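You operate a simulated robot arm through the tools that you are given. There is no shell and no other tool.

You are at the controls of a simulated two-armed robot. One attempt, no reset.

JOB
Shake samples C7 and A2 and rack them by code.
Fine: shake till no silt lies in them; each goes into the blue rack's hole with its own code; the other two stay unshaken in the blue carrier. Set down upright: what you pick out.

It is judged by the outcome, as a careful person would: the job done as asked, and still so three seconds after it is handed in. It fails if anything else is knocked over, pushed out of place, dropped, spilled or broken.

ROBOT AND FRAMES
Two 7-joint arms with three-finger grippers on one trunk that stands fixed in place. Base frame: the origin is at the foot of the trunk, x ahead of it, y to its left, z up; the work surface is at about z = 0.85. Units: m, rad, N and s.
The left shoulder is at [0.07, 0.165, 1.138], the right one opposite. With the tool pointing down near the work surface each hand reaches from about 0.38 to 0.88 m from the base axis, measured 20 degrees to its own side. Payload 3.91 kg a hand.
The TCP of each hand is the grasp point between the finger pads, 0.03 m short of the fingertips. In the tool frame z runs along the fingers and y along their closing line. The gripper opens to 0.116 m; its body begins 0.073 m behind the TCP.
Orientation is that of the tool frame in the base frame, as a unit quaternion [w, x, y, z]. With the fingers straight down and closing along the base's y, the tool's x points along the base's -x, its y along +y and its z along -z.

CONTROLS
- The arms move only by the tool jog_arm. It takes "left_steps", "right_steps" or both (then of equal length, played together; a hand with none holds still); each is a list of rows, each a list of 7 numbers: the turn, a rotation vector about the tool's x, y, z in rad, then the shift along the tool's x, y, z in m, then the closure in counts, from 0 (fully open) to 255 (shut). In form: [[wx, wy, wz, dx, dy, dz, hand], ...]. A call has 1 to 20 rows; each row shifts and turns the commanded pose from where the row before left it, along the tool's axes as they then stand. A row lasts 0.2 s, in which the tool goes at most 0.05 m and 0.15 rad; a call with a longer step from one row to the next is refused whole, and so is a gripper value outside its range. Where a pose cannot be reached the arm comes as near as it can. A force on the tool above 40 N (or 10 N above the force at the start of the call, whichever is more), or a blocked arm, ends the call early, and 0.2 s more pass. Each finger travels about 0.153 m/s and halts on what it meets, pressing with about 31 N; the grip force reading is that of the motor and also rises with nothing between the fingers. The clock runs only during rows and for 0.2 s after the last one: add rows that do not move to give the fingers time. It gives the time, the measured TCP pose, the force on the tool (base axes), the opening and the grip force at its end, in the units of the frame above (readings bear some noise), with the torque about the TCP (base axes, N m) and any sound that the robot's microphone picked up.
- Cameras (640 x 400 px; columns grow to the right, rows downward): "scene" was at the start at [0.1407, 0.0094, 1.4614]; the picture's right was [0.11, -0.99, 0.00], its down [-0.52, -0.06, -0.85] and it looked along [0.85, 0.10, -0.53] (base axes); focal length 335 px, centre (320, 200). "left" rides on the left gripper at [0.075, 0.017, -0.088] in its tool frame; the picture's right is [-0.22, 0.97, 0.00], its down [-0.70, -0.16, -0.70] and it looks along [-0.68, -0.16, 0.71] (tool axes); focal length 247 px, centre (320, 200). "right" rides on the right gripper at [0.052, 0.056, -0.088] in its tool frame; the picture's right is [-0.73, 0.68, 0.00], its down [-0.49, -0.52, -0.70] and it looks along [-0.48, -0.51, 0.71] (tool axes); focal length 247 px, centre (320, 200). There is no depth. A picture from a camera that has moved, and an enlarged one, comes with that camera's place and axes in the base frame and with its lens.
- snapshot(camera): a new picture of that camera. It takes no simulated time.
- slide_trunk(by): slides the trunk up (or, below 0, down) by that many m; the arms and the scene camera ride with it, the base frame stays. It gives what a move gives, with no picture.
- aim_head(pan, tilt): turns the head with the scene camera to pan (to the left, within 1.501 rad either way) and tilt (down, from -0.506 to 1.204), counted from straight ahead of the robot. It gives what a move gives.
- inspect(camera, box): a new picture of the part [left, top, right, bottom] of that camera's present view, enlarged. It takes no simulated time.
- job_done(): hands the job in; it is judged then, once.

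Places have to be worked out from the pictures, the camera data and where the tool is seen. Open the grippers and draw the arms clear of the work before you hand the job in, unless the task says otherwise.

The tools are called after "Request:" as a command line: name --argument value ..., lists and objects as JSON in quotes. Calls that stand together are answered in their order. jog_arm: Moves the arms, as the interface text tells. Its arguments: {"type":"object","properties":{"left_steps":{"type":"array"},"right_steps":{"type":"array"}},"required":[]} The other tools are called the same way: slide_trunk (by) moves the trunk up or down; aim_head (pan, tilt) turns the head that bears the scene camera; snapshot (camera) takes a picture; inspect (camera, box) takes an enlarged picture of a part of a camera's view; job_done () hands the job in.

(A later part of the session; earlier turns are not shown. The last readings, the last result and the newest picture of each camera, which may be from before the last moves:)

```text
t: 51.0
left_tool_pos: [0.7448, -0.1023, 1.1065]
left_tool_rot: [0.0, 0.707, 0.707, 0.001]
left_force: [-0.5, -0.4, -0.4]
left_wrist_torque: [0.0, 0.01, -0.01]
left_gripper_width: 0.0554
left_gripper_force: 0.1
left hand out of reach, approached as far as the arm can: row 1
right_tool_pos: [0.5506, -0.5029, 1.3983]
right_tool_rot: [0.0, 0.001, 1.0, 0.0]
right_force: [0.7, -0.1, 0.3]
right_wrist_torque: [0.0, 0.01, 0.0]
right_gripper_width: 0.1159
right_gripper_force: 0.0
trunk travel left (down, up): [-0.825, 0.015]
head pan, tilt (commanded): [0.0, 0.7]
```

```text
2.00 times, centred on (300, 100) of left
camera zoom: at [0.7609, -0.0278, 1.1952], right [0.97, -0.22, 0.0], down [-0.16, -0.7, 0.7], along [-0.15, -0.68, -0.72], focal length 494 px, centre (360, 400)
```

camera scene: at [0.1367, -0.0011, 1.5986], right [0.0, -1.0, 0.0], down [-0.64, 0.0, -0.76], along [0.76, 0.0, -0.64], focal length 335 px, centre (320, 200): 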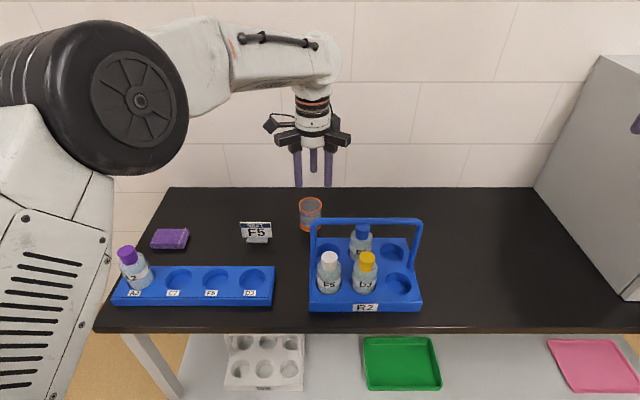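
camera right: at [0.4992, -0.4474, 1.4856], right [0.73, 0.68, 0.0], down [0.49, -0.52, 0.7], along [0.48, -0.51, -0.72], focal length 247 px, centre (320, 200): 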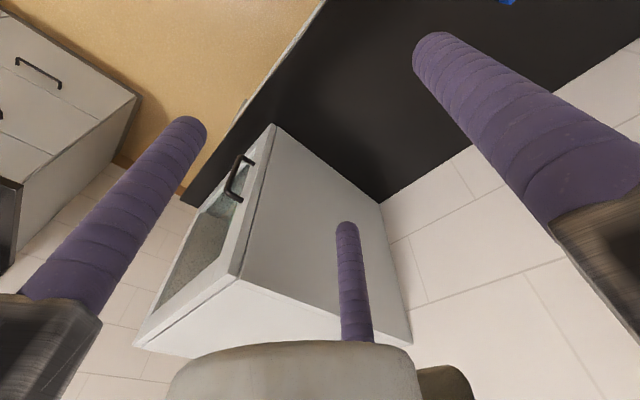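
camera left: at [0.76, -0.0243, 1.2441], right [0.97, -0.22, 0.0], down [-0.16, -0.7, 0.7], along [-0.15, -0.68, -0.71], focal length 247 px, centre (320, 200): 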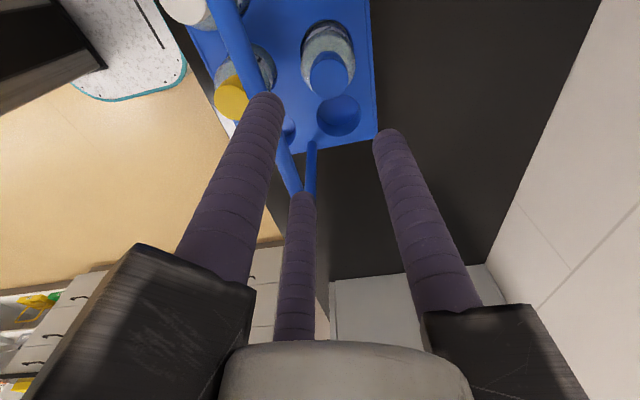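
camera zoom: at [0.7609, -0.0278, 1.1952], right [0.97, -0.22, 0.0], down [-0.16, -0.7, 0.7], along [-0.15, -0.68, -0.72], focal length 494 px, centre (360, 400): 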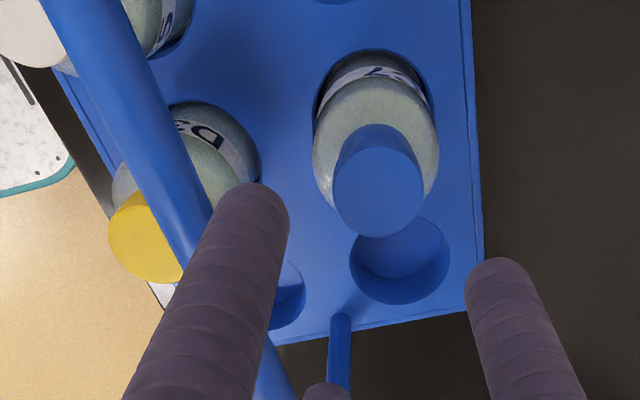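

The vertical-tool reach tops out about 7 mm short of C7. A slight lean of the tool (about 0.08 rad, mostly toward +y, parallel to the handle) brings the wrist back into reach without approaching the bar, so I'll tilt, then shift.

Request:
jog_arm --left_steps '[[-0.02, -0.08, 0, 0, 0, 0, 134], [0, 0, 0, -0.0079, 0.0045, 0, 134], [0, 0, 0, 0, 0, 0, 134]]'

Request:
inspect --camera "left" --box '[180, 0, 420, 200]'

```text
t: 51.8
left_tool_pos: [0.7498, -0.1108, 1.1071]
left_tool_rot: [0.035, 0.706, 0.708, -0.021]
left_force: [0.5, 0.4, 0.7]
left_wrist_torque: [0.01, -0.01, 0.01]
left_gripper_width: 0.0552
left_gripper_force: 0.0
right_tool_pos: [0.5523, -0.5015, 1.3985]
right_tool_rot: [0.0, 0.0, 1.0, 0.001]
right_force: [0.3, 1.0, 0.1]
right_wrist_torque: [0.01, -0.02, -0.02]
right_gripper_width: 0.1162
right_gripper_force: 0.1
trunk travel left (down, up): [-0.825, 0.015]
head pan, tilt (commanded): [0.0, 0.7]
```

```text
2.00 times, centred on (300, 100) of left
camera zoom: at [0.765, -0.0293, 1.1899], right [0.97, -0.22, 0.04], down [-0.18, -0.64, 0.75], along [-0.14, -0.74, -0.66], focal length 494 px, centre (360, 400)
```

zoom: 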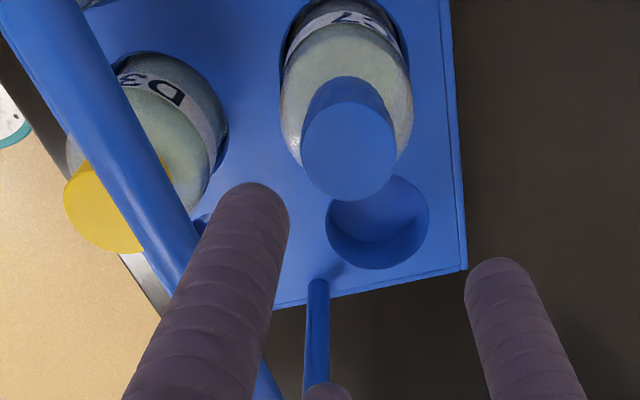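

In reach now, at TCP (0.750, −0.111) with C7 at (0.750, −0.110). I'll descend vertically 6 cm with tilt compensation and check clearance to the handle.

Request:
jog_arm --left_steps '[[0, 0, 0, 0.0026, -0.0008, 0.02, 134], [0, 0, 0, 0.0016, -0.0004, 0.02, 134], [0, 0, 0, 0.0016, -0.0004, 0.02, 134], [0, 0, 0, 0, 0, 0, 134]]'

Request:
snapshot --camera "left"

Request:
inspect --camera "scene" --box '[300, 140, 430, 280]'

```text
t: 52.8
left_tool_pos: [0.7502, -0.1098, 1.0478]
left_tool_rot: [0.036, 0.706, 0.707, -0.019]
left_force: [-0.6, 0.3, 0.3]
left_wrist_torque: [0.02, 0.0, 0.0]
left_gripper_width: 0.055
left_gripper_force: 0.0
right_tool_pos: [0.5509, -0.503, 1.399]
right_tool_rot: [0.0, 0.0, 1.0, 0.001]
right_force: [0.3, -0.7, -0.5]
right_wrist_torque: [0.0, -0.03, -0.02]
right_gripper_width: 0.1159
right_gripper_force: 0.1
trunk travel left (down, up): [-0.825, 0.015]
head pan, tilt (commanded): [0.0, 0.7]
```

```text
taken
camera left: at [0.765, -0.027, 1.13], right [0.97, -0.22, 0.04], down [-0.18, -0.64, 0.75], along [-0.14, -0.74, -0.66], focal length 247 px, centre (320, 200)
```

left: 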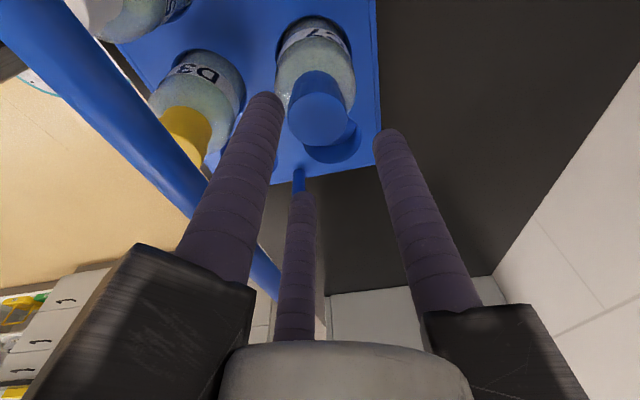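

```text
2.86 times, centred on (365, 210) of scene
camera zoom: at [0.1366, -0.0011, 1.5986], right [0.0, -1.0, 0.0], down [-0.64, 0.0, -0.76], along [0.76, 0.0, -0.64], focal length 957 px, centre (191, 171)
```

zoom: 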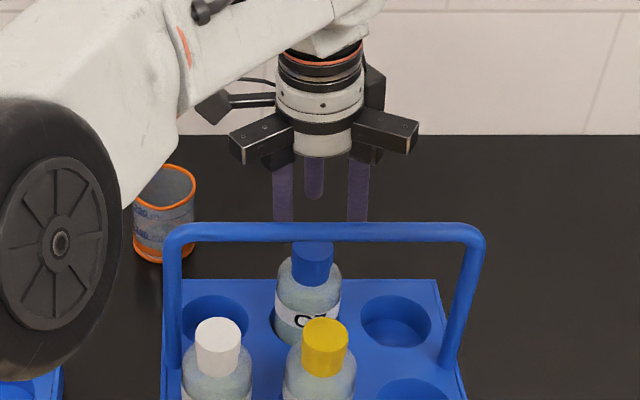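

C7's cap reads (0.7505, −0.1095), matching the TCP, and the fingers pass behind the bar cleanly. I'll continue down to z≈1.0 and recheck.

Request:
jog_arm --left_steps '[[0, 0, 0, 0.0016, -0.0004, 0.02, 134], [0, 0, 0, 0.0016, -0.0004, 0.02, 134], [0, 0, 0, 0.0006, -0.0001, 0.007, 134], [0, 0, 0, 0, 0, 0, 134]]'

Request:
inspect --camera "left" --box '[200, 60, 440, 260]'

Request:
inspect --camera "scene" --box '[310, 170, 420, 270]'

```text
t: 53.8
left_tool_pos: [0.7497, -0.1083, 0.9998]
left_tool_rot: [0.036, 0.707, 0.707, -0.02]
left_force: [-1.0, -0.8, -0.7]
left_wrist_torque: [0.0, 0.01, -0.01]
left_gripper_width: 0.0552
left_gripper_force: 0.0
right_tool_pos: [0.5511, -0.5025, 1.3976]
right_tool_rot: [0.001, 0.0, 1.0, 0.0]
right_force: [0.3, 0.6, -0.8]
right_wrist_torque: [0.01, 0.02, 0.01]
right_gripper_width: 0.1159
right_gripper_force: 0.1
trunk travel left (down, up): [-0.825, 0.015]
head pan, tilt (commanded): [0.0, 0.7]
```

```text
2.00 times, centred on (320, 160) of left
camera zoom: at [0.7644, -0.0263, 1.083], right [0.97, -0.22, 0.04], down [-0.18, -0.64, 0.75], along [-0.14, -0.74, -0.66], focal length 494 px, centre (320, 280)
```

zoom: 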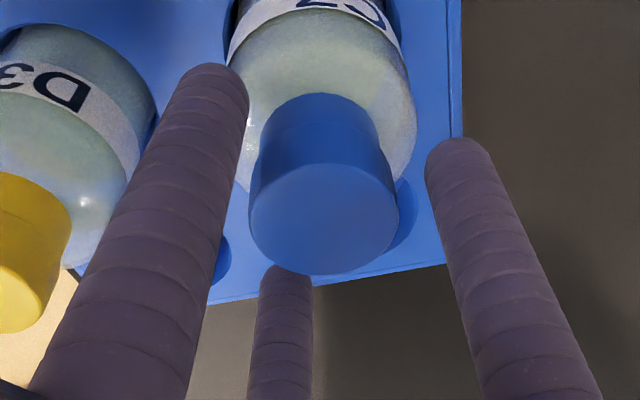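

```text
4.00 times, centred on (365, 220) of scene
camera zoom: at [0.1366, -0.0009, 1.5986], right [0.0, -1.0, 0.0], down [-0.64, 0.0, -0.76], along [0.76, 0.0, -0.64], focal length 1340 px, centre (140, 120)
```

zoom: 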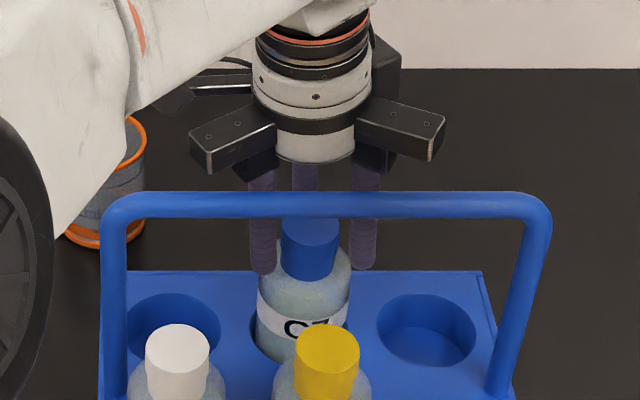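

The cap is centred within about 1 mm, and the gripper body sits 15 mm above the handle bar. I'll go down another 11 mm and close.

Request:
jog_arm --left_steps '[[0, 0, 0, 0.0005, -0.0001, 0.006, 134], [0, 0, 0, 0.0004, -0.0001, 0.005, 134], [0, 0, 0, 0, 0, 0, 134], [0, 0, 0, 0, 0, 0, 165], [0, 0, 0, 0, 0, 0, 190], [0, 0, 0, 0, 0, 0, 230], [0, 0, 0, 0, 0, 0, 230], [0, 0, 0, 0, 0, 0, 230]]'

Request:
inspect --camera "left" --box '[200, 60, 440, 260]'

Request:
inspect --camera "scene" --box '[300, 170, 430, 320]'

```text
t: 55.6
left_tool_pos: [0.75, -0.1076, 0.9891]
left_tool_rot: [0.036, 0.706, 0.707, -0.02]
left_force: [0.3, 1.4, 0.3]
left_wrist_torque: [0.2, -0.03, 0.01]
left_gripper_width: 0.0366
left_gripper_force: 31.1
right_tool_pos: [0.5507, -0.503, 1.399]
right_tool_rot: [-0.001, 0.0, 1.0, 0.0]
right_force: [0.0, 0.1, 0.3]
right_wrist_torque: [0.01, 0.01, -0.01]
right_gripper_width: 0.1158
right_gripper_force: 0.2
trunk travel left (down, up): [-0.825, 0.015]
head pan, tilt (commanded): [0.0, 0.7]
```

```text
2.00 times, centred on (320, 160) of left
camera zoom: at [0.7651, -0.026, 1.0719], right [0.97, -0.22, 0.04], down [-0.18, -0.64, 0.75], along [-0.14, -0.74, -0.66], focal length 494 px, centre (320, 280)
```

zoom: 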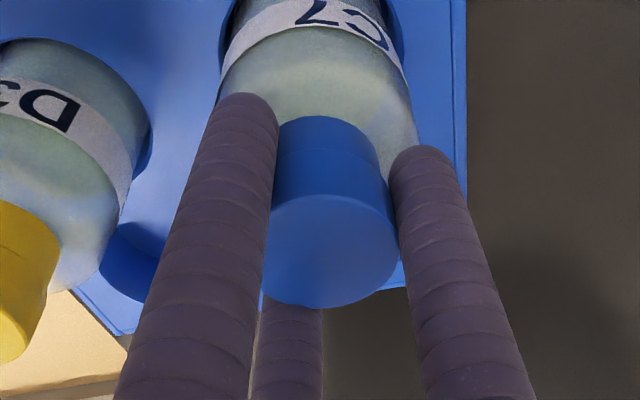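

```text
2.67 times, centred on (365, 245) of scene
camera zoom: at [0.1366, -0.0008, 1.5986], right [0.0, -1.0, 0.0], down [-0.64, 0.0, -0.76], along [0.76, 0.0, -0.64], focal length 893 px, centre (200, 80)
```

zoom: 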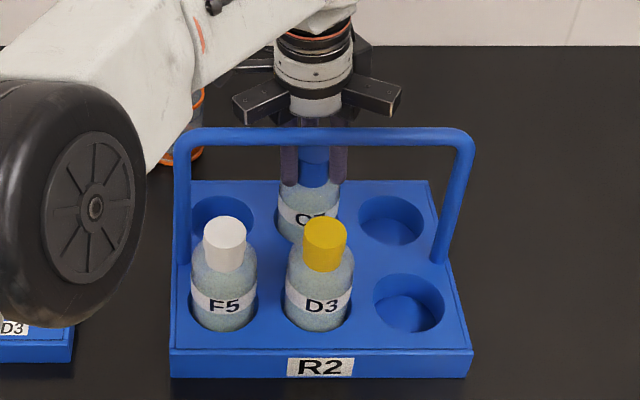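

The label reads C7 and the grip is good. I'll lift straight up 7.5 cm so its base clears the carrier top, but stay below where reach becomes limiting.

Request:
jog_arm --left_steps '[[0, 0, 0, -0.0008, 0.0002, -0.01, 230], [0, 0, 0, -0.0012, 0.0003, -0.015, 230], [0, 0, 0, -0.0016, 0.0004, -0.02, 230], [0, 0, 0, -0.0016, 0.0004, -0.02, 230], [0, 0, 0, -0.001, 0.0002, -0.012, 230], [0, 0, 0, 0, 0, 0, 230]]'

Request:
snapshot --camera "left"

Request:
inspect --camera "scene" --box '[300, 150, 430, 320]'

```text
t: 57.0
left_tool_pos: [0.751, -0.1093, 1.0654]
left_tool_rot: [0.035, 0.706, 0.707, -0.019]
left_force: [0.1, 0.2, -2.5]
left_wrist_torque: [-0.05, 0.0, -0.01]
left_gripper_width: 0.0365
left_gripper_force: 31.0
right_tool_pos: [0.5509, -0.5034, 1.3987]
right_tool_rot: [0.001, -0.001, 1.0, 0.0]
right_force: [0.3, -0.5, 0.2]
right_wrist_torque: [0.01, 0.01, -0.01]
right_gripper_width: 0.116
right_gripper_force: 0.0
trunk travel left (down, up): [-0.825, 0.015]
head pan, tilt (commanded): [0.0, 0.7]
```

```text
taken
camera left: at [0.7651, -0.027, 1.1473], right [0.97, -0.22, 0.04], down [-0.17, -0.64, 0.75], along [-0.14, -0.74, -0.66], focal length 247 px, centre (320, 200)
```

left: 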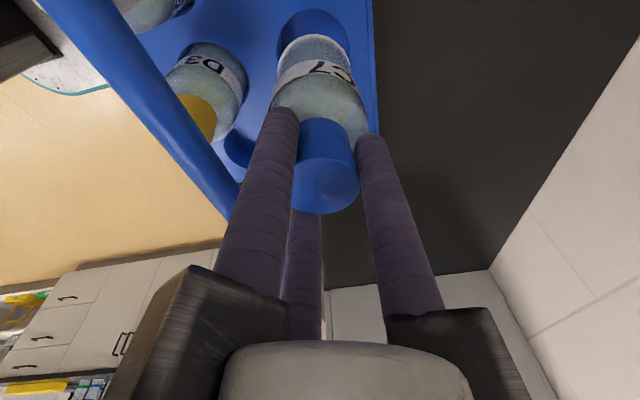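

```text
2.35 times, centred on (365, 235) of scene
camera zoom: at [0.1373, -0.001, 1.5985], right [0.0, -1.0, 0.0], down [-0.64, 0.0, -0.76], along [0.76, 0.0, -0.64], focal length 788 px, centre (214, 118)
```

zoom: 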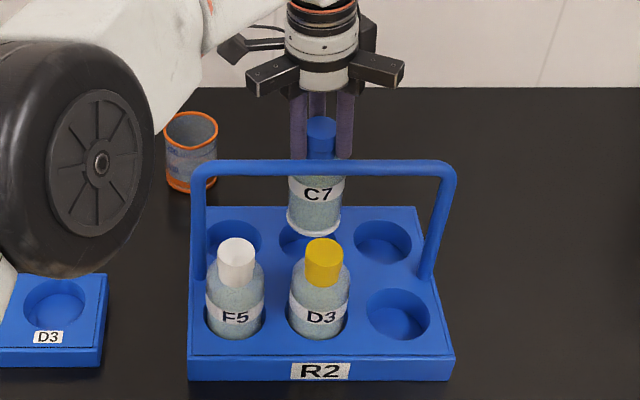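

C7 is out of its hole, with a similar white ring at its base. I'll carry it left along the back row behind the handle, rising gradually.

Request:
jog_arm --left_steps '[[0, 0, 0, 0.042, 0.001, -0.01, 230], [0, 0, 0, 0.044, 0.001, -0.013, 230], [0, 0, 0, 0.044, 0.001, -0.013, 230], [0, 0, 0, 0.044, 0.001, -0.013, 230], [0, 0, 0, 0, 0, 0, 230]]'

Request:
snapshot --camera "scene"

```text
t: 58.2
left_tool_pos: [0.7541, 0.0662, 1.1026]
left_tool_rot: [0.037, 0.706, 0.707, -0.02]
left_force: [0.5, 0.0, -2.6]
left_wrist_torque: [0.04, -0.06, 0.02]
left_gripper_width: 0.0365
left_gripper_force: 31.1
right_tool_pos: [0.5511, -0.5036, 1.3985]
right_tool_rot: [0.0, 0.0, 1.0, 0.0]
right_force: [0.0, -0.6, -0.1]
right_wrist_torque: [0.01, 0.01, 0.03]
right_gripper_width: 0.1158
right_gripper_force: 0.1
trunk travel left (down, up): [-0.825, 0.015]
head pan, tilt (commanded): [0.0, 0.7]
```

```text
taken
camera scene: at [0.137, -0.0016, 1.5985], right [0.0, -1.0, 0.0], down [-0.64, 0.0, -0.76], along [0.76, 0.0, -0.64], focal length 335 px, centre (320, 200)
```

scene: 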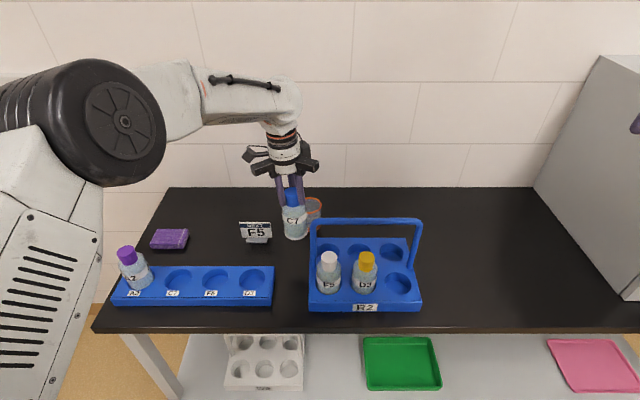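

C7 is clear of the carrier. I'll level the tool, raise it, and bring C7 to the free shaking spot used before.

Request:
jog_arm --left_steps '[[0.02, 0.08, 0, 0, 0, 0, 230], [0, 0, 0, 0, 0, -0.04, 230], [0, 0, 0, 0, 0, -0.04, 230], [0, 0, 0, 0, 0, -0.04, 230], [0, 0, 0, 0, 0, -0.03, 230], [0, 0, 0, 0.006, -0.04, 0, 230], [0, 0, 0, 0.006, -0.04, 0, 230], [0, 0, 0, 0.006, -0.04, 0, 230], [0, 0, 0, 0.006, -0.04, 0, 230], [0, 0, 0, 0.006, -0.04, 0, 230], [0, 0, 0, 0.006, -0.04, 0, 230], [0, 0, 0, 0, 0, 0, 230]]'

Request:
snapshot --camera "scene"

```text
t: 60.8
left_tool_pos: [0.5121, 0.1033, 1.2508]
left_tool_rot: [0.0, 0.707, 0.707, 0.002]
left_force: [0.5, 0.0, -2.7]
left_wrist_torque: [0.01, 0.02, -0.02]
left_gripper_width: 0.0363
left_gripper_force: 30.8
right_tool_pos: [0.5522, -0.503, 1.3974]
right_tool_rot: [-0.001, 0.0, 1.0, 0.001]
right_force: [0.5, -0.2, -0.6]
right_wrist_torque: [-0.01, 0.06, 0.0]
right_gripper_width: 0.1161
right_gripper_force: 0.1
trunk travel left (down, up): [-0.825, 0.015]
head pan, tilt (commanded): [0.0, 0.7]
```

```text
taken
camera scene: at [0.1377, -0.0011, 1.5985], right [0.0, -1.0, 0.0], down [-0.64, 0.0, -0.76], along [0.76, 0.0, -0.64], focal length 335 px, centre (320, 200)
```

scene: 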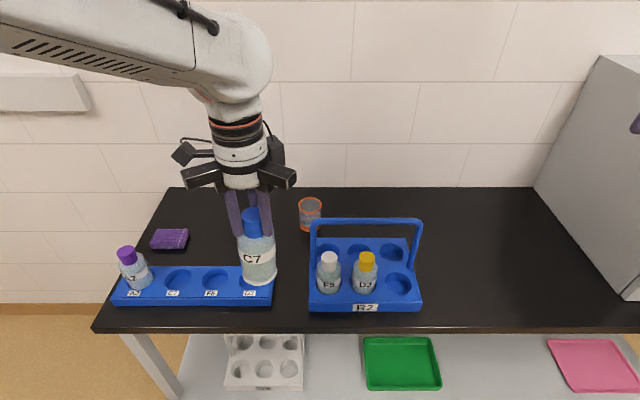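

Same spot as A2 was. Before shaking, I'll zoom in on the unshaken C7 and on A2 in the rack to compare what silt looks like.

Request:
inspect --camera "scene" --box '[220, 200, 300, 295]'

Request:
inspect --camera "scene" --box '[100, 235, 180, 310]'

Request:
inspect --camera "left" --box '[240, 0, 400, 120]'

```text
4.21 times, centred on (260, 248) of scene
camera zoom: at [0.1377, -0.0011, 1.5985], right [0.0, -1.0, 0.0], down [-0.64, 0.0, -0.76], along [0.76, 0.0, -0.64], focal length 1410 px, centre (573, 0)
```

zoom: 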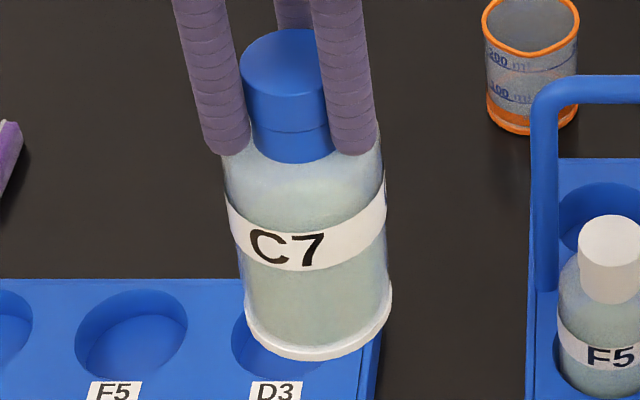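

```text
5.33 times, centred on (140, 272) of scene
camera zoom: at [0.1377, -0.0011, 1.5985], right [0.0, -1.0, 0.0], down [-0.64, 0.0, -0.76], along [0.76, 0.0, -0.64], focal length 1787 px, centre (1280, -187)
```

zoom: 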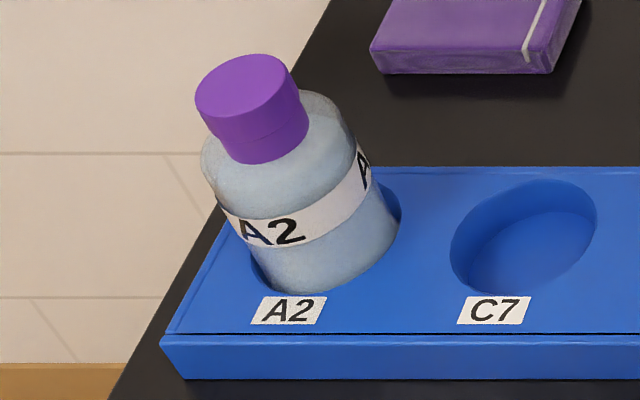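

```text
3.33 times, centred on (320, 60) of left
camera zoom: at [0.5276, 0.178, 1.3393], right [0.97, -0.22, 0.0], down [-0.16, -0.7, 0.7], along [-0.16, -0.68, -0.72], focal length 823 px, centre (320, 667)
```

zoom: 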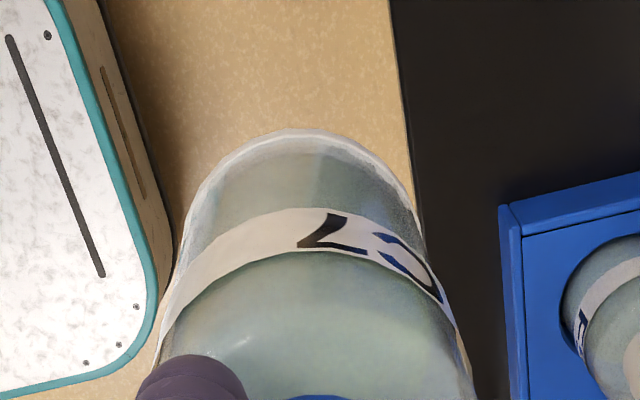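

Unshaken C7 is greenish, while A2 is now pale blue, so shaking clearly changed A2. I'll tilt C7 the same way as A2 to compare the base region before shaking.

Request:
jog_arm --left_steps '[[0.14, 0, 0, 0, 0, 0, 230], [0.14, 0, 0, 0, 0, 0, 230], [0.14, 0, 0, 0, 0, 0, 230], [0.14, 0, 0, 0, 0, 0, 230], [0.14, 0, 0, 0, 0, 0, 230], [0, 0, 0, 0, 0, 0, 230]]'

Request:
inspect --camera "scene" --box '[220, 230, 290, 315]'

```text
t: 62.2
left_tool_pos: [0.5126, 0.1051, 1.2513]
left_tool_rot: [-0.243, 0.664, 0.665, -0.242]
left_force: [-0.5, -0.2, -2.5]
left_wrist_torque: [-0.02, -0.16, -0.01]
left_gripper_width: 0.0364
left_gripper_force: 31.1
right_tool_pos: [0.5499, -0.5026, 1.3989]
right_tool_rot: [-0.001, 0.0, 1.0, 0.0]
right_force: [0.1, 0.3, 0.1]
right_wrist_torque: [-0.02, -0.06, 0.0]
right_gripper_width: 0.1159
right_gripper_force: 0.1
trunk travel left (down, up): [-0.825, 0.015]
head pan, tilt (commanded): [0.0, 0.7]
```

```text
4.71 times, centred on (255, 272) of scene
camera zoom: at [0.1359, -0.0008, 1.5987], right [0.0, -1.0, 0.0], down [-0.64, 0.0, -0.77], along [0.77, 0.0, -0.64], focal length 1576 px, centre (626, -141)
```

zoom: 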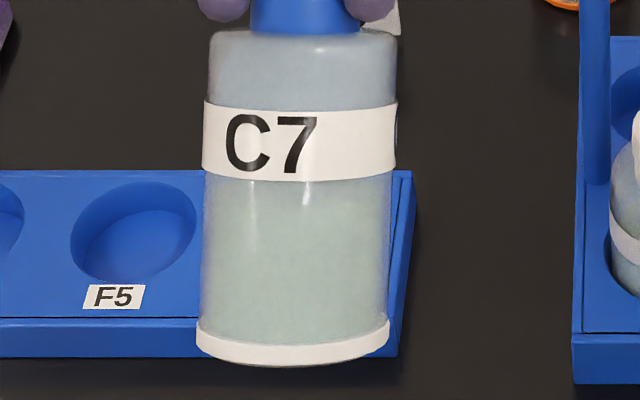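

Now it's clear: unshaken C7 has a greenish silt layer filling the lower half, which A2 no longer shows, and the white ring is just the base. Now I'll shake C7.

Request:
jog_arm --left_steps '[[0, 0, 0, 0, 0, -0.045, 230], [0, 0, 0, 0, 0, 0.045, 230], [0, 0, 0, 0, 0, -0.045, 230], [0, 0, 0, 0, 0, 0.045, 230], [0, 0, 0, 0, 0, -0.045, 230], [0, 0, 0, 0, 0, 0.045, 230], [0, 0, 0, 0, 0, -0.045, 230], [0, 0, 0, 0, 0, 0.045, 230], [0, 0, 0, 0, 0, -0.045, 230], [0, 0, 0, 0, 0, 0.045, 230], [0, 0, 0, 0, 0, -0.045, 230], [0, 0, 0, 0, 0, 0.045, 230], [0, 0, 0, 0, 0, -0.045, 230], [0, 0, 0, 0, 0, 0.045, 230], [0, 0, 0, 0, 0, -0.045, 230], [0, 0, 0, 0, 0, 0.045, 230], [0, 0, 0, 0, 0, -0.045, 230], [0, 0, 0, 0, 0, 0.045, 230], [0, 0, 0, 0, 0, -0.045, 230], [0, 0, 0, 0, 0, 0.045, 230]]'

Request:
inspect --camera "scene" --box '[220, 230, 290, 315]'

```text
t: 66.4
left_tool_pos: [0.514, 0.105, 1.2513]
left_tool_rot: [-0.242, 0.664, 0.665, -0.242]
left_force: [0.1, -0.1, -2.7]
left_wrist_torque: [0.0, -0.17, -0.03]
left_gripper_width: 0.0365
left_gripper_force: 30.5
right_tool_pos: [0.5514, -0.5014, 1.3989]
right_tool_rot: [0.0, 0.0, 1.0, 0.001]
right_force: [-1.2, 0.5, -0.1]
right_wrist_torque: [-0.02, 0.0, 0.01]
right_gripper_width: 0.1162
right_gripper_force: 0.0
trunk travel left (down, up): [-0.825, 0.015]
head pan, tilt (commanded): [0.0, 0.7]
```

```text
4.71 times, centred on (255, 272) of scene
camera zoom: at [0.1366, -0.0005, 1.5986], right [0.0, -1.0, 0.0], down [-0.64, 0.0, -0.76], along [0.76, 0.0, -0.64], focal length 1576 px, centre (626, -141)
```

zoom: 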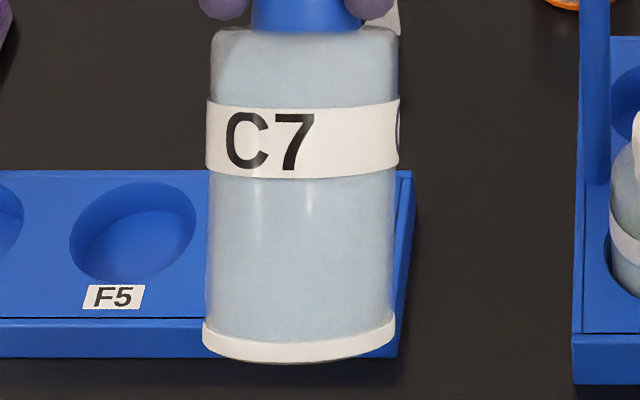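

The greenish silt is gone and C7 is uniformly pale blue. I'll give it a second round for margin, matching A2's treatment, and then level it.

Request:
jog_arm --left_steps '[[0, 0, 0, 0, 0, -0.045, 230], [0, 0, 0, 0, 0, 0.045, 230], [0, 0, 0, 0, 0, -0.045, 230], [0, 0, 0, 0, 0, 0.045, 230], [0, 0, 0, 0, 0, -0.045, 230], [0, 0, 0, 0, 0, 0.045, 230], [0, 0, 0, 0, 0, -0.045, 230], [0, 0, 0, 0, 0, 0.045, 230], [0, 0, 0, 0, 0, -0.045, 230], [0, 0, 0, 0, 0, 0.045, 230], [0, 0, 0, 0, 0, -0.045, 230], [0, 0, 0, 0, 0, 0.045, 230], [-0.14, 0, 0, 0, 0, 0, 230], [-0.14, 0, 0, 0, 0, 0, 230], [-0.14, 0, 0, 0, 0, 0, 230], [-0.14, 0, 0, 0, 0, 0, 230], [-0.14, 0, 0, 0, 0, 0, 230], [0, 0, 0, 0, 0, 0, 230]]'

Request:
inspect --camera "scene" --box '[220, 180, 300, 295]'

Request:
inspect --camera "left" --box '[200, 0, 440, 200]'

```text
t: 70.2
left_tool_pos: [0.5146, 0.1031, 1.2504]
left_tool_rot: [0.0, 0.707, 0.707, 0.002]
left_force: [0.0, 0.1, -3.0]
left_wrist_torque: [0.03, 0.01, 0.02]
left_gripper_width: 0.0358
left_gripper_force: 30.7
right_tool_pos: [0.5508, -0.5022, 1.3979]
right_tool_rot: [0.0, -0.001, 1.0, 0.001]
right_force: [0.4, -0.5, 0.1]
right_wrist_torque: [0.01, 0.04, -0.01]
right_gripper_width: 0.1159
right_gripper_force: 0.0
trunk travel left (down, up): [-0.825, 0.015]
head pan, tilt (commanded): [0.0, 0.7]
```

```text
3.48 times, centred on (260, 238) of scene
camera zoom: at [0.1379, -0.0008, 1.5984], right [0.0, -1.0, 0.0], down [-0.65, 0.0, -0.76], along [0.76, 0.0, -0.65], focal length 1165 px, centre (529, 70)
```

zoom: 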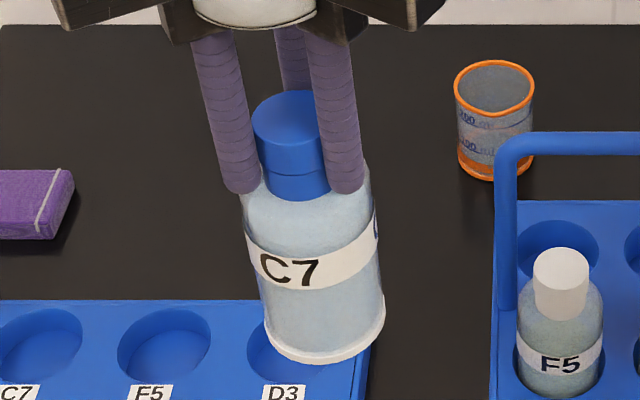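

```text
2.00 times, centred on (320, 100) of left
camera zoom: at [0.5303, 0.1793, 1.3391], right [0.97, -0.22, 0.0], down [-0.16, -0.7, 0.7], along [-0.16, -0.68, -0.72], focal length 494 px, centre (320, 400)
```

zoom: 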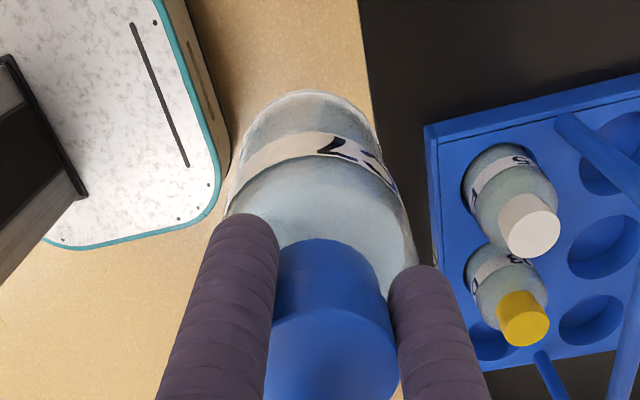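

C7 is fully mixed, and by reprojection its axis is within about 1.5° of the tool axis. I'll carry it above the C7 hole, expected at about (0.664, 0.368).

Request:
jog_arm --left_steps '[[0, 0, 0, 0.0379, 0.0214, 0, 230], [0, 0, 0, 0.0379, 0.0214, 0, 230], [0, 0, 0, 0.0379, 0.0214, 0, 230], [0, 0, 0, 0.0379, 0.0214, 0, 230], [0, 0, 0, 0.0379, 0.0214, 0, 230], [0, 0, 0, 0.0379, 0.0214, 0, 230], [0, 0, 0, 0.0379, 0.0214, 0, 230], [0, 0, 0, 0, 0, 0.045, 230], [0, 0, 0, 0, 0, 0.045, 230], [0, 0, 0, 0, 0, 0.045, 230], [0, 0, 0, 0, 0, 0.045, 230], [0, 0, 0, 0, 0, 0.02, 230], [0, 0, 0, 0, 0, 0, 230]]'

Request:
aim_head --pan 0.6 --tilt 0.75

Request:
snapshot --camera "scene"

Request:
snapshot --camera "left"

```text
t: 73.0
left_tool_pos: [0.6624, 0.371, 1.0514]
left_tool_rot: [0.0, 0.707, 0.707, 0.001]
left_force: [-0.6, -0.8, -2.0]
left_wrist_torque: [0.01, -0.02, -0.01]
left_gripper_width: 0.0359
left_gripper_force: 30.8
right_tool_pos: [0.5509, -0.5029, 1.3993]
right_tool_rot: [0.0, 0.001, 1.0, 0.001]
right_force: [0.6, -0.4, 0.3]
right_wrist_torque: [-0.03, -0.05, 0.05]
right_gripper_width: 0.116
right_gripper_force: 0.1
trunk travel left (down, up): [-0.825, 0.015]
head pan, tilt (commanded): [0.0, 0.7]
```

```text
t: 74.0
left_tool_pos: [0.6614, 0.3706, 1.0511]
left_tool_rot: [0.0, 0.707, 0.707, 0.002]
left_force: [-1.3, -0.1, -2.4]
left_wrist_torque: [-0.01, 0.02, 0.01]
left_gripper_width: 0.0359
left_gripper_force: 30.3
right_tool_pos: [0.5514, -0.5026, 1.3995]
right_tool_rot: [0.001, 0.0, 1.0, 0.0]
right_force: [0.0, -0.1, 0.6]
right_wrist_torque: [0.0, 0.0, 0.03]
right_gripper_width: 0.1159
right_gripper_force: 0.0
trunk travel left (down, up): [-0.825, 0.015]
head pan, tilt (commanded): [0.6, 0.75]
```

```text
taken
camera scene: at [0.1204, 0.0461, 1.5943], right [0.56, -0.83, 0.0], down [-0.56, -0.39, -0.73], along [0.6, 0.41, -0.68], focal length 335 px, centre (320, 200)
```

scene: 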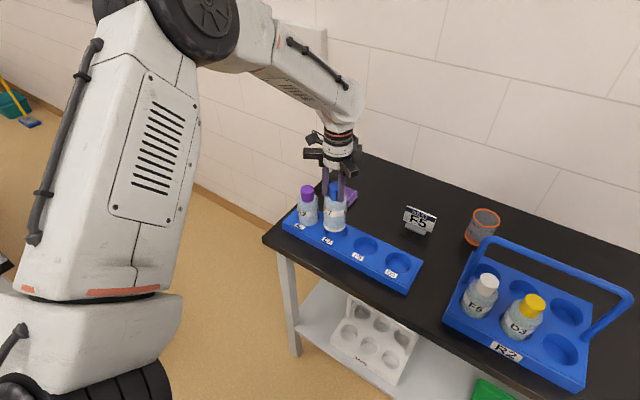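

```text
taken
camera left: at [0.6789, 0.4459, 1.1393], right [0.97, -0.22, 0.0], down [-0.16, -0.7, 0.7], along [-0.15, -0.68, -0.72], focal length 247 px, centre (320, 200)
```

left: 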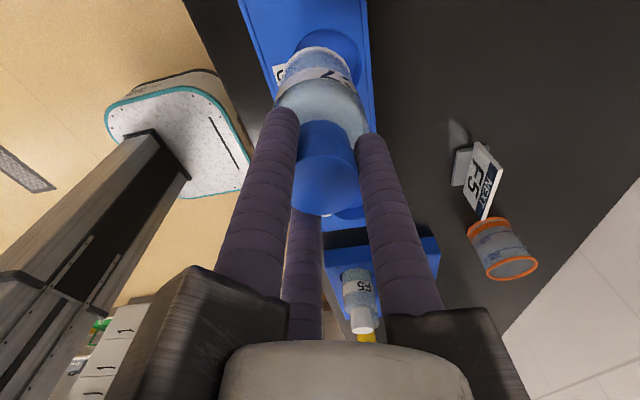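

Request:
inspect --camera "scene" --box '[285, 180, 375, 260]'

Request:
inspect --camera "left" --box '[230, 0, 410, 120]'

```text
5.00 times, centred on (330, 220) of scene
camera zoom: at [0.1204, 0.0461, 1.5943], right [0.56, -0.83, 0.0], down [-0.56, -0.39, -0.73], along [0.6, 0.41, -0.68], focal length 1675 px, centre (270, 100)
```

zoom: 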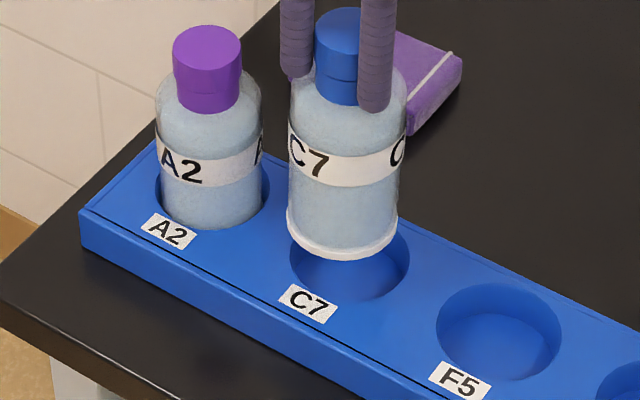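

```text
3.33 times, centred on (320, 60) of left
camera zoom: at [0.6789, 0.4459, 1.1393], right [0.97, -0.22, 0.0], down [-0.16, -0.7, 0.7], along [-0.15, -0.68, -0.72], focal length 823 px, centre (320, 667)
```

zoom: 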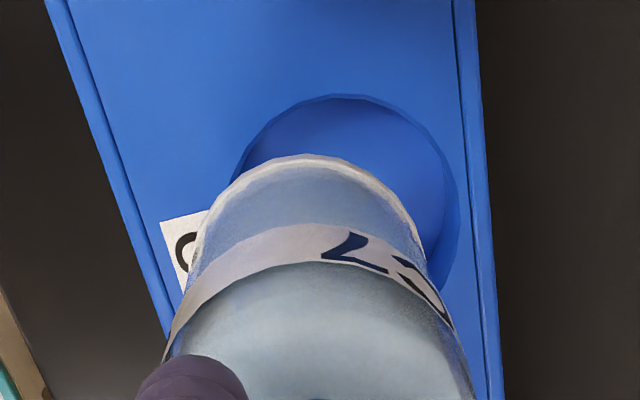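

Both views say C7's base needs about +8 mm in x. The base sits about 3 mm off the tool axis because of its slight lean. I'll shift +7 mm, lower 1.5 cm and re-check.

Request:
jog_arm --left_steps '[[0, 0, 0, 0, 0.007, 0, 230], [0, 0, 0, 0, 0, 0.015, 230], [0, 0, 0, 0, 0, 0, 230]]'

Request:
inspect --camera "scene" --box '[305, 190, 365, 250]'

Request:
inspect --camera "left" --box '[230, 0, 410, 120]'

```text
t: 74.8
left_tool_pos: [0.6694, 0.3704, 1.0361]
left_tool_rot: [0.0, 0.707, 0.708, 0.001]
left_force: [0.6, 0.1, -2.8]
left_wrist_torque: [0.03, 0.0, -0.03]
left_gripper_width: 0.036
left_gripper_force: 31.2
right_tool_pos: [0.5497, -0.5033, 1.3992]
right_tool_rot: [0.0, 0.0, 1.0, -0.001]
right_force: [-0.6, 0.3, -0.8]
right_wrist_torque: [0.01, -0.05, 0.01]
right_gripper_width: 0.1162
right_gripper_force: 0.1
trunk travel left (down, up): [-0.825, 0.015]
head pan, tilt (commanded): [0.6, 0.75]
```

```text
6.67 times, centred on (335, 220) of scene
camera zoom: at [0.12, 0.0462, 1.5943], right [0.57, -0.82, 0.0], down [-0.56, -0.39, -0.73], along [0.6, 0.41, -0.68], focal length 2233 px, centre (220, 67)
```

zoom: 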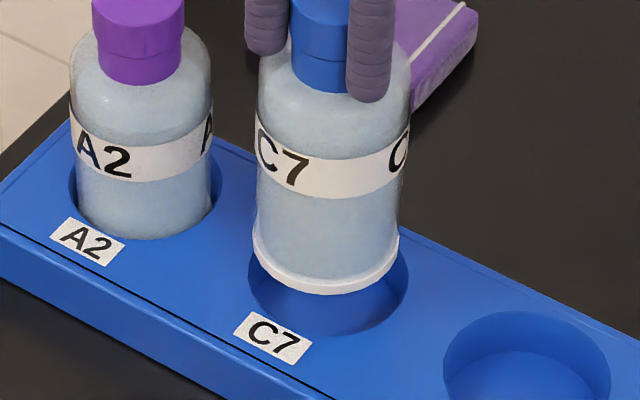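

```text
3.33 times, centred on (320, 60) of left
camera zoom: at [0.6853, 0.4459, 1.1246], right [0.97, -0.22, 0.0], down [-0.16, -0.7, 0.7], along [-0.15, -0.68, -0.72], focal length 823 px, centre (320, 667)
```

zoom: 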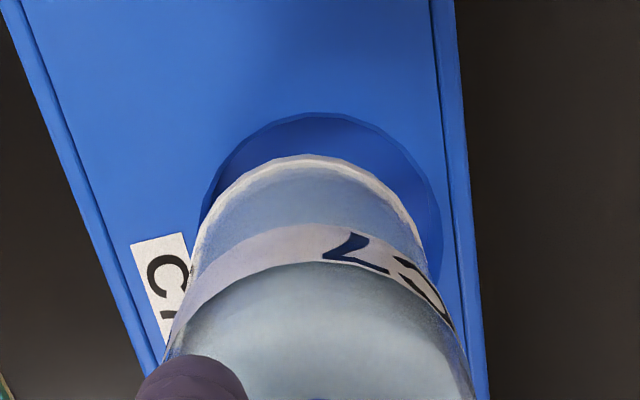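

Nearly aligned; both views suggest about +2.5 mm x and +1 mm y more. I'll apply that and lower until the base is about to enter.

Request:
jog_arm --left_steps '[[0, 0, 0, 0.001, 0.0025, 0, 230], [0, 0, 0, 0, 0, 0.008, 230], [0, 0, 0, 0, 0, 0.008, 230], [0, 0, 0, 0, 0, 0.006, 230], [0, 0, 0, 0, 0, 0, 230]]'

Request:
inspect --camera "scene" --box '[305, 190, 365, 250]'

Request:
inspect --camera "left" --box '[230, 0, 410, 120]'

```text
t: 76.0
left_tool_pos: [0.6732, 0.3708, 1.0144]
left_tool_rot: [0.0, 0.707, 0.707, 0.001]
left_force: [0.1, -0.2, -2.3]
left_wrist_torque: [-0.01, -0.02, 0.02]
left_gripper_width: 0.0359
left_gripper_force: 31.1
right_tool_pos: [0.551, -0.5017, 1.3974]
right_tool_rot: [0.0, 0.0, 1.0, 0.0]
right_force: [0.0, -0.2, 0.4]
right_wrist_torque: [0.03, 0.02, 0.03]
right_gripper_width: 0.116
right_gripper_force: 0.1
trunk travel left (down, up): [-0.825, 0.015]
head pan, tilt (commanded): [0.6, 0.75]
```

```text
6.67 times, centred on (335, 220) of scene
camera zoom: at [0.1202, 0.0463, 1.5943], right [0.57, -0.82, 0.0], down [-0.56, -0.39, -0.73], along [0.6, 0.41, -0.68], focal length 2233 px, centre (220, 67)
```

zoom: 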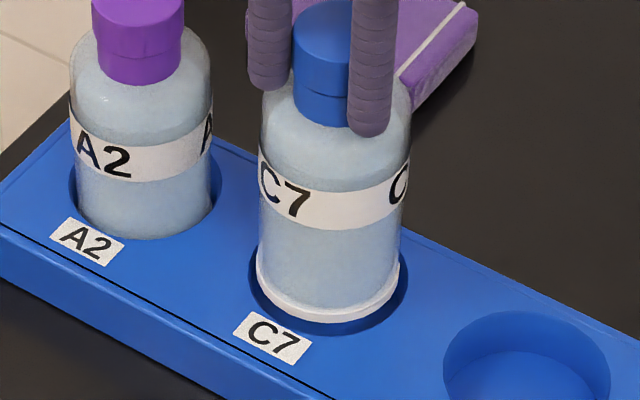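

```text
3.33 times, centred on (320, 60) of left
camera zoom: at [0.6891, 0.4467, 1.1025], right [0.97, -0.22, 0.0], down [-0.16, -0.7, 0.7], along [-0.15, -0.68, -0.72], focal length 823 px, centre (320, 667)
```

zoom: 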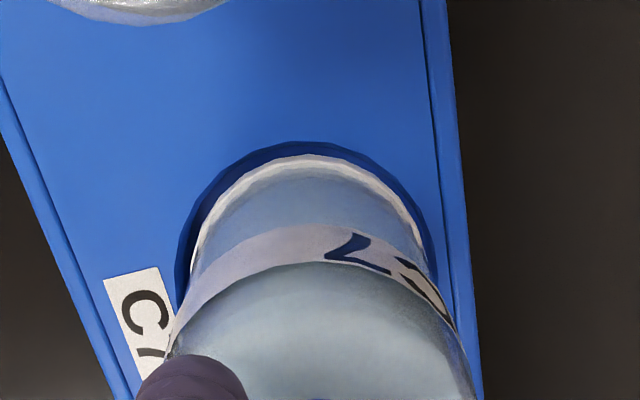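

The base is at rim level and well centred, with nearly even gaps all around. I'll lower it into the hole in small steps.

Request:
jog_arm --left_steps '[[0, 0, 0, -0.0005, -0.0008, 0.004, 230], [0, 0, 0, 0, 0, 0.004, 230], [0, 0, 0, 0, 0, 0.004, 230], [0, 0, 0, 0, 0, 0.003, 230], [0, 0, 0, 0, 0, 0, 230]]'

Request:
inspect --camera "scene" --box '[305, 190, 365, 250]'

Request:
inspect --camera "left" --box '[230, 0, 410, 120]'

```text
t: 77.2
left_tool_pos: [0.673, 0.3704, 0.9996]
left_tool_rot: [0.001, 0.707, 0.707, 0.002]
left_force: [-0.2, -0.9, -2.2]
left_wrist_torque: [0.0, 0.0, -0.01]
left_gripper_width: 0.0365
left_gripper_force: 30.8
right_tool_pos: [0.55, -0.502, 1.3968]
right_tool_rot: [0.0, 0.0, 1.0, 0.0]
right_force: [1.3, 0.7, 0.1]
right_wrist_torque: [0.0, -0.02, -0.02]
right_gripper_width: 0.1161
right_gripper_force: 0.1
trunk travel left (down, up): [-0.825, 0.015]
head pan, tilt (commanded): [0.6, 0.75]
```

```text
6.67 times, centred on (335, 220) of scene
camera zoom: at [0.1203, 0.0462, 1.5943], right [0.57, -0.82, 0.0], down [-0.56, -0.39, -0.73], along [0.6, 0.41, -0.68], focal length 2233 px, centre (220, 67)
```

zoom: 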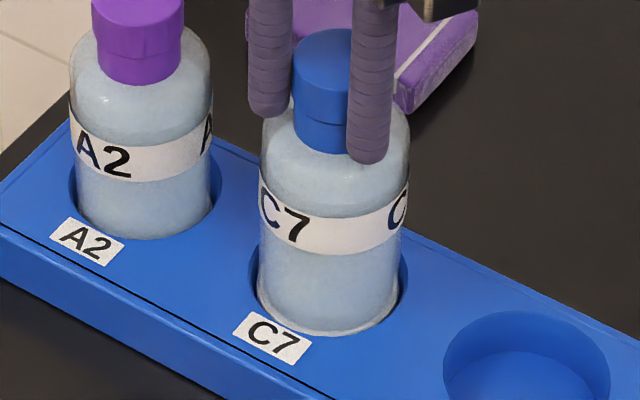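

```text
3.33 times, centred on (320, 60) of left
camera zoom: at [0.6892, 0.4464, 1.0877], right [0.97, -0.22, 0.0], down [-0.16, -0.7, 0.7], along [-0.15, -0.68, -0.72], focal length 823 px, centre (320, 667)
```

zoom: 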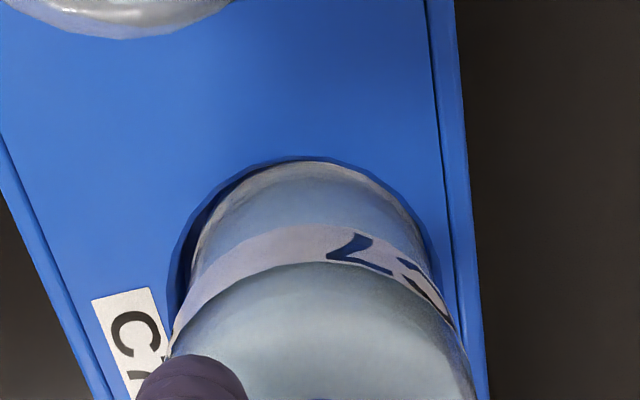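

It is inside the hole with no side load. Continuing down in 3 mm steps to contact.

Request:
jog_arm --left_steps '[[0, 0, 0, 0, 0, 0.003, 230], [0, 0, 0, 0, 0, 0.003, 230], [0, 0, 0, 0, 0, 0.003, 230], [0, 0, 0, 0, 0, 0.002, 230], [0, 0, 0, 0, 0, 0, 230]]'

Request:
inspect --camera "scene" --box '[305, 180, 365, 250]'

```text
t: 78.4
left_tool_pos: [0.6714, 0.3697, 0.989]
left_tool_rot: [0.001, 0.707, 0.707, 0.002]
left_force: [-0.9, 0.2, 4.6]
left_wrist_torque: [0.11, -0.06, 0.01]
left_gripper_width: 0.036
left_gripper_force: 30.6
right_tool_pos: [0.5497, -0.5019, 1.3997]
right_tool_rot: [0.0, 0.0, 1.0, 0.0]
right_force: [0.6, 0.2, -0.9]
right_wrist_torque: [0.0, 0.0, -0.01]
right_gripper_width: 0.1162
right_gripper_force: 0.0
trunk travel left (down, up): [-0.825, 0.015]
head pan, tilt (commanded): [0.6, 0.75]
```

```text
5.71 times, centred on (335, 215) of scene
camera zoom: at [0.1191, 0.0456, 1.5945], right [0.57, -0.82, 0.0], down [-0.56, -0.39, -0.73], along [0.6, 0.41, -0.68], focal length 1914 px, centre (234, 114)
```

zoom: 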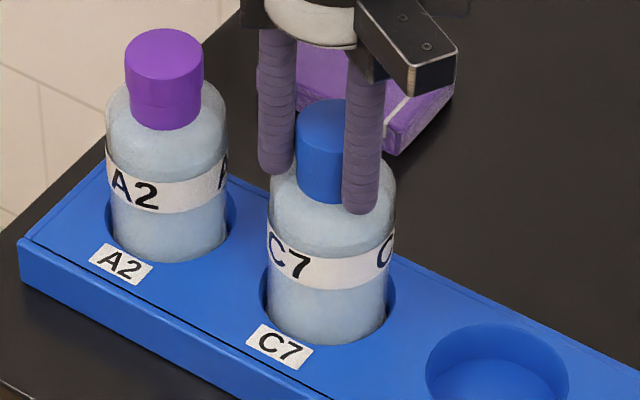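

Seated: the force turned to +4.6 N at z=0.989, the same height it was picked from. Releasing gently now.

Request:
jog_arm --left_steps '[[0, 0, 0, 0, 0, -0.001, 230], [0, 0, 0, 0, 0, 0, 200], [0, 0, 0, 0, 0, 0, 165], [0, 0, 0, 0, 0, 0, 134], [0, 0, 0, 0, 0, 0, 120], [0, 0, 0, 0, 0, 0, 120]]'

Request:
inspect --camera "scene" --box '[305, 180, 365, 250]'

Request:
snapshot --camera "left"

```text
t: 79.8
left_tool_pos: [0.6718, 0.3722, 0.9897]
left_tool_rot: [0.0, 0.707, 0.707, 0.002]
left_force: [-0.1, -0.2, -0.1]
left_wrist_torque: [-0.01, -0.02, 0.0]
left_gripper_width: 0.0615
left_gripper_force: 0.1
right_tool_pos: [0.5513, -0.5025, 1.399]
right_tool_rot: [0.0, 0.0, 1.0, 0.001]
right_force: [-0.9, -0.9, 0.6]
right_wrist_torque: [-0.01, 0.0, 0.03]
right_gripper_width: 0.1158
right_gripper_force: 0.0
trunk travel left (down, up): [-0.825, 0.015]
head pan, tilt (commanded): [0.6, 0.75]
```

```text
5.71 times, centred on (335, 215) of scene
camera zoom: at [0.1201, 0.0461, 1.5943], right [0.57, -0.82, 0.0], down [-0.56, -0.39, -0.73], along [0.6, 0.41, -0.68], focal length 1914 px, centre (234, 114)
```

zoom: 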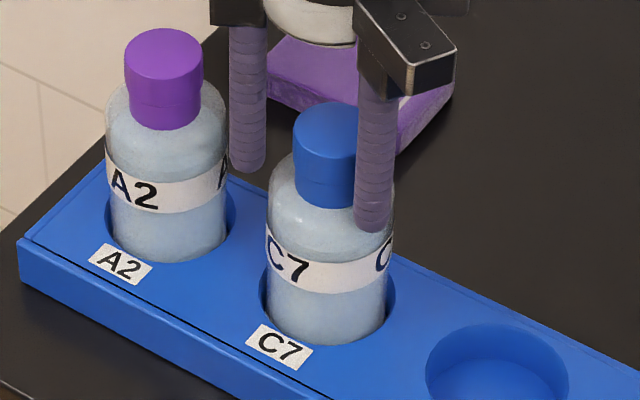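

```text
taken
camera left: at [0.688, 0.4464, 1.0782], right [0.97, -0.22, 0.0], down [-0.16, -0.7, 0.7], along [-0.15, -0.68, -0.72], focal length 247 px, centre (320, 200)
```

left: 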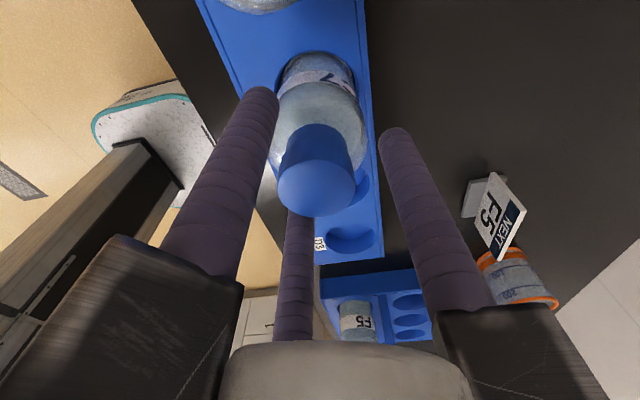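

C7 stands free in its hole. I'll raise the hand straight up clear of both bottles, then move it back and open it.

Request:
jog_arm --left_steps '[[0, 0, 0, 0, 0, -0.015, 115], [0, 0, 0, 0, 0, -0.03, 115], [0, 0, 0, 0, 0, -0.04, 115], [0, 0, 0, 0, 0, -0.045, 115], [0, 0, 0, 0, 0, -0.045, 115], [0, 0, 0, 0, 0, -0.045, 60], [0, 0, 0, 0, 0, -0.045, 0], [0, 0, 0, 0, -0.03, -0.03, 0], [0, 0, 0, 0, -0.03, 0, 0], [0, 0, 0, 0, -0.03, 0, 0], [0, 0, 0, 0, 0, 0, 0]]'

Request:
aim_head --pan 0.3 --tilt 0.75

Request:
snapshot --camera "scene"

```text
t: 82.2
left_tool_pos: [0.584, 0.3691, 1.2857]
left_tool_rot: [0.0, 0.707, 0.707, 0.001]
left_force: [-0.3, -0.6, -0.1]
left_wrist_torque: [-0.01, 0.01, 0.01]
left_gripper_width: 0.1159
left_gripper_force: 0.1
right_tool_pos: [0.5513, -0.5028, 1.3994]
right_tool_rot: [0.0, 0.0, 1.0, 0.0]
right_force: [0.6, 0.6, 0.2]
right_wrist_torque: [-0.01, -0.03, 0.01]
right_gripper_width: 0.1157
right_gripper_force: 0.1
trunk travel left (down, up): [-0.825, 0.015]
head pan, tilt (commanded): [0.6, 0.75]
```

```text
t: 83.0
left_tool_pos: [0.5831, 0.3683, 1.286]
left_tool_rot: [0.0, 0.707, 0.707, 0.001]
left_force: [0.0, -0.5, 0.0]
left_wrist_torque: [0.0, -0.05, -0.01]
left_gripper_width: 0.1161
left_gripper_force: 0.0
right_tool_pos: [0.551, -0.503, 1.3975]
right_tool_rot: [0.001, 0.0, 1.0, 0.0]
right_force: [-0.2, 0.5, -0.1]
right_wrist_torque: [-0.04, 0.01, -0.03]
right_gripper_width: 0.1162
right_gripper_force: 0.2
trunk travel left (down, up): [-0.825, 0.015]
head pan, tilt (commanded): [0.3, 0.75]
```

```text
taken
camera scene: at [0.1309, 0.0239, 1.5943], right [0.3, -0.95, 0.0], down [-0.65, -0.2, -0.73], along [0.7, 0.22, -0.68], focal length 335 px, centre (320, 200)
```

scene: 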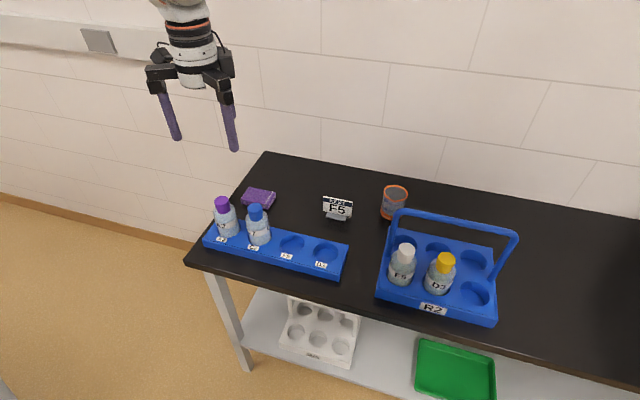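

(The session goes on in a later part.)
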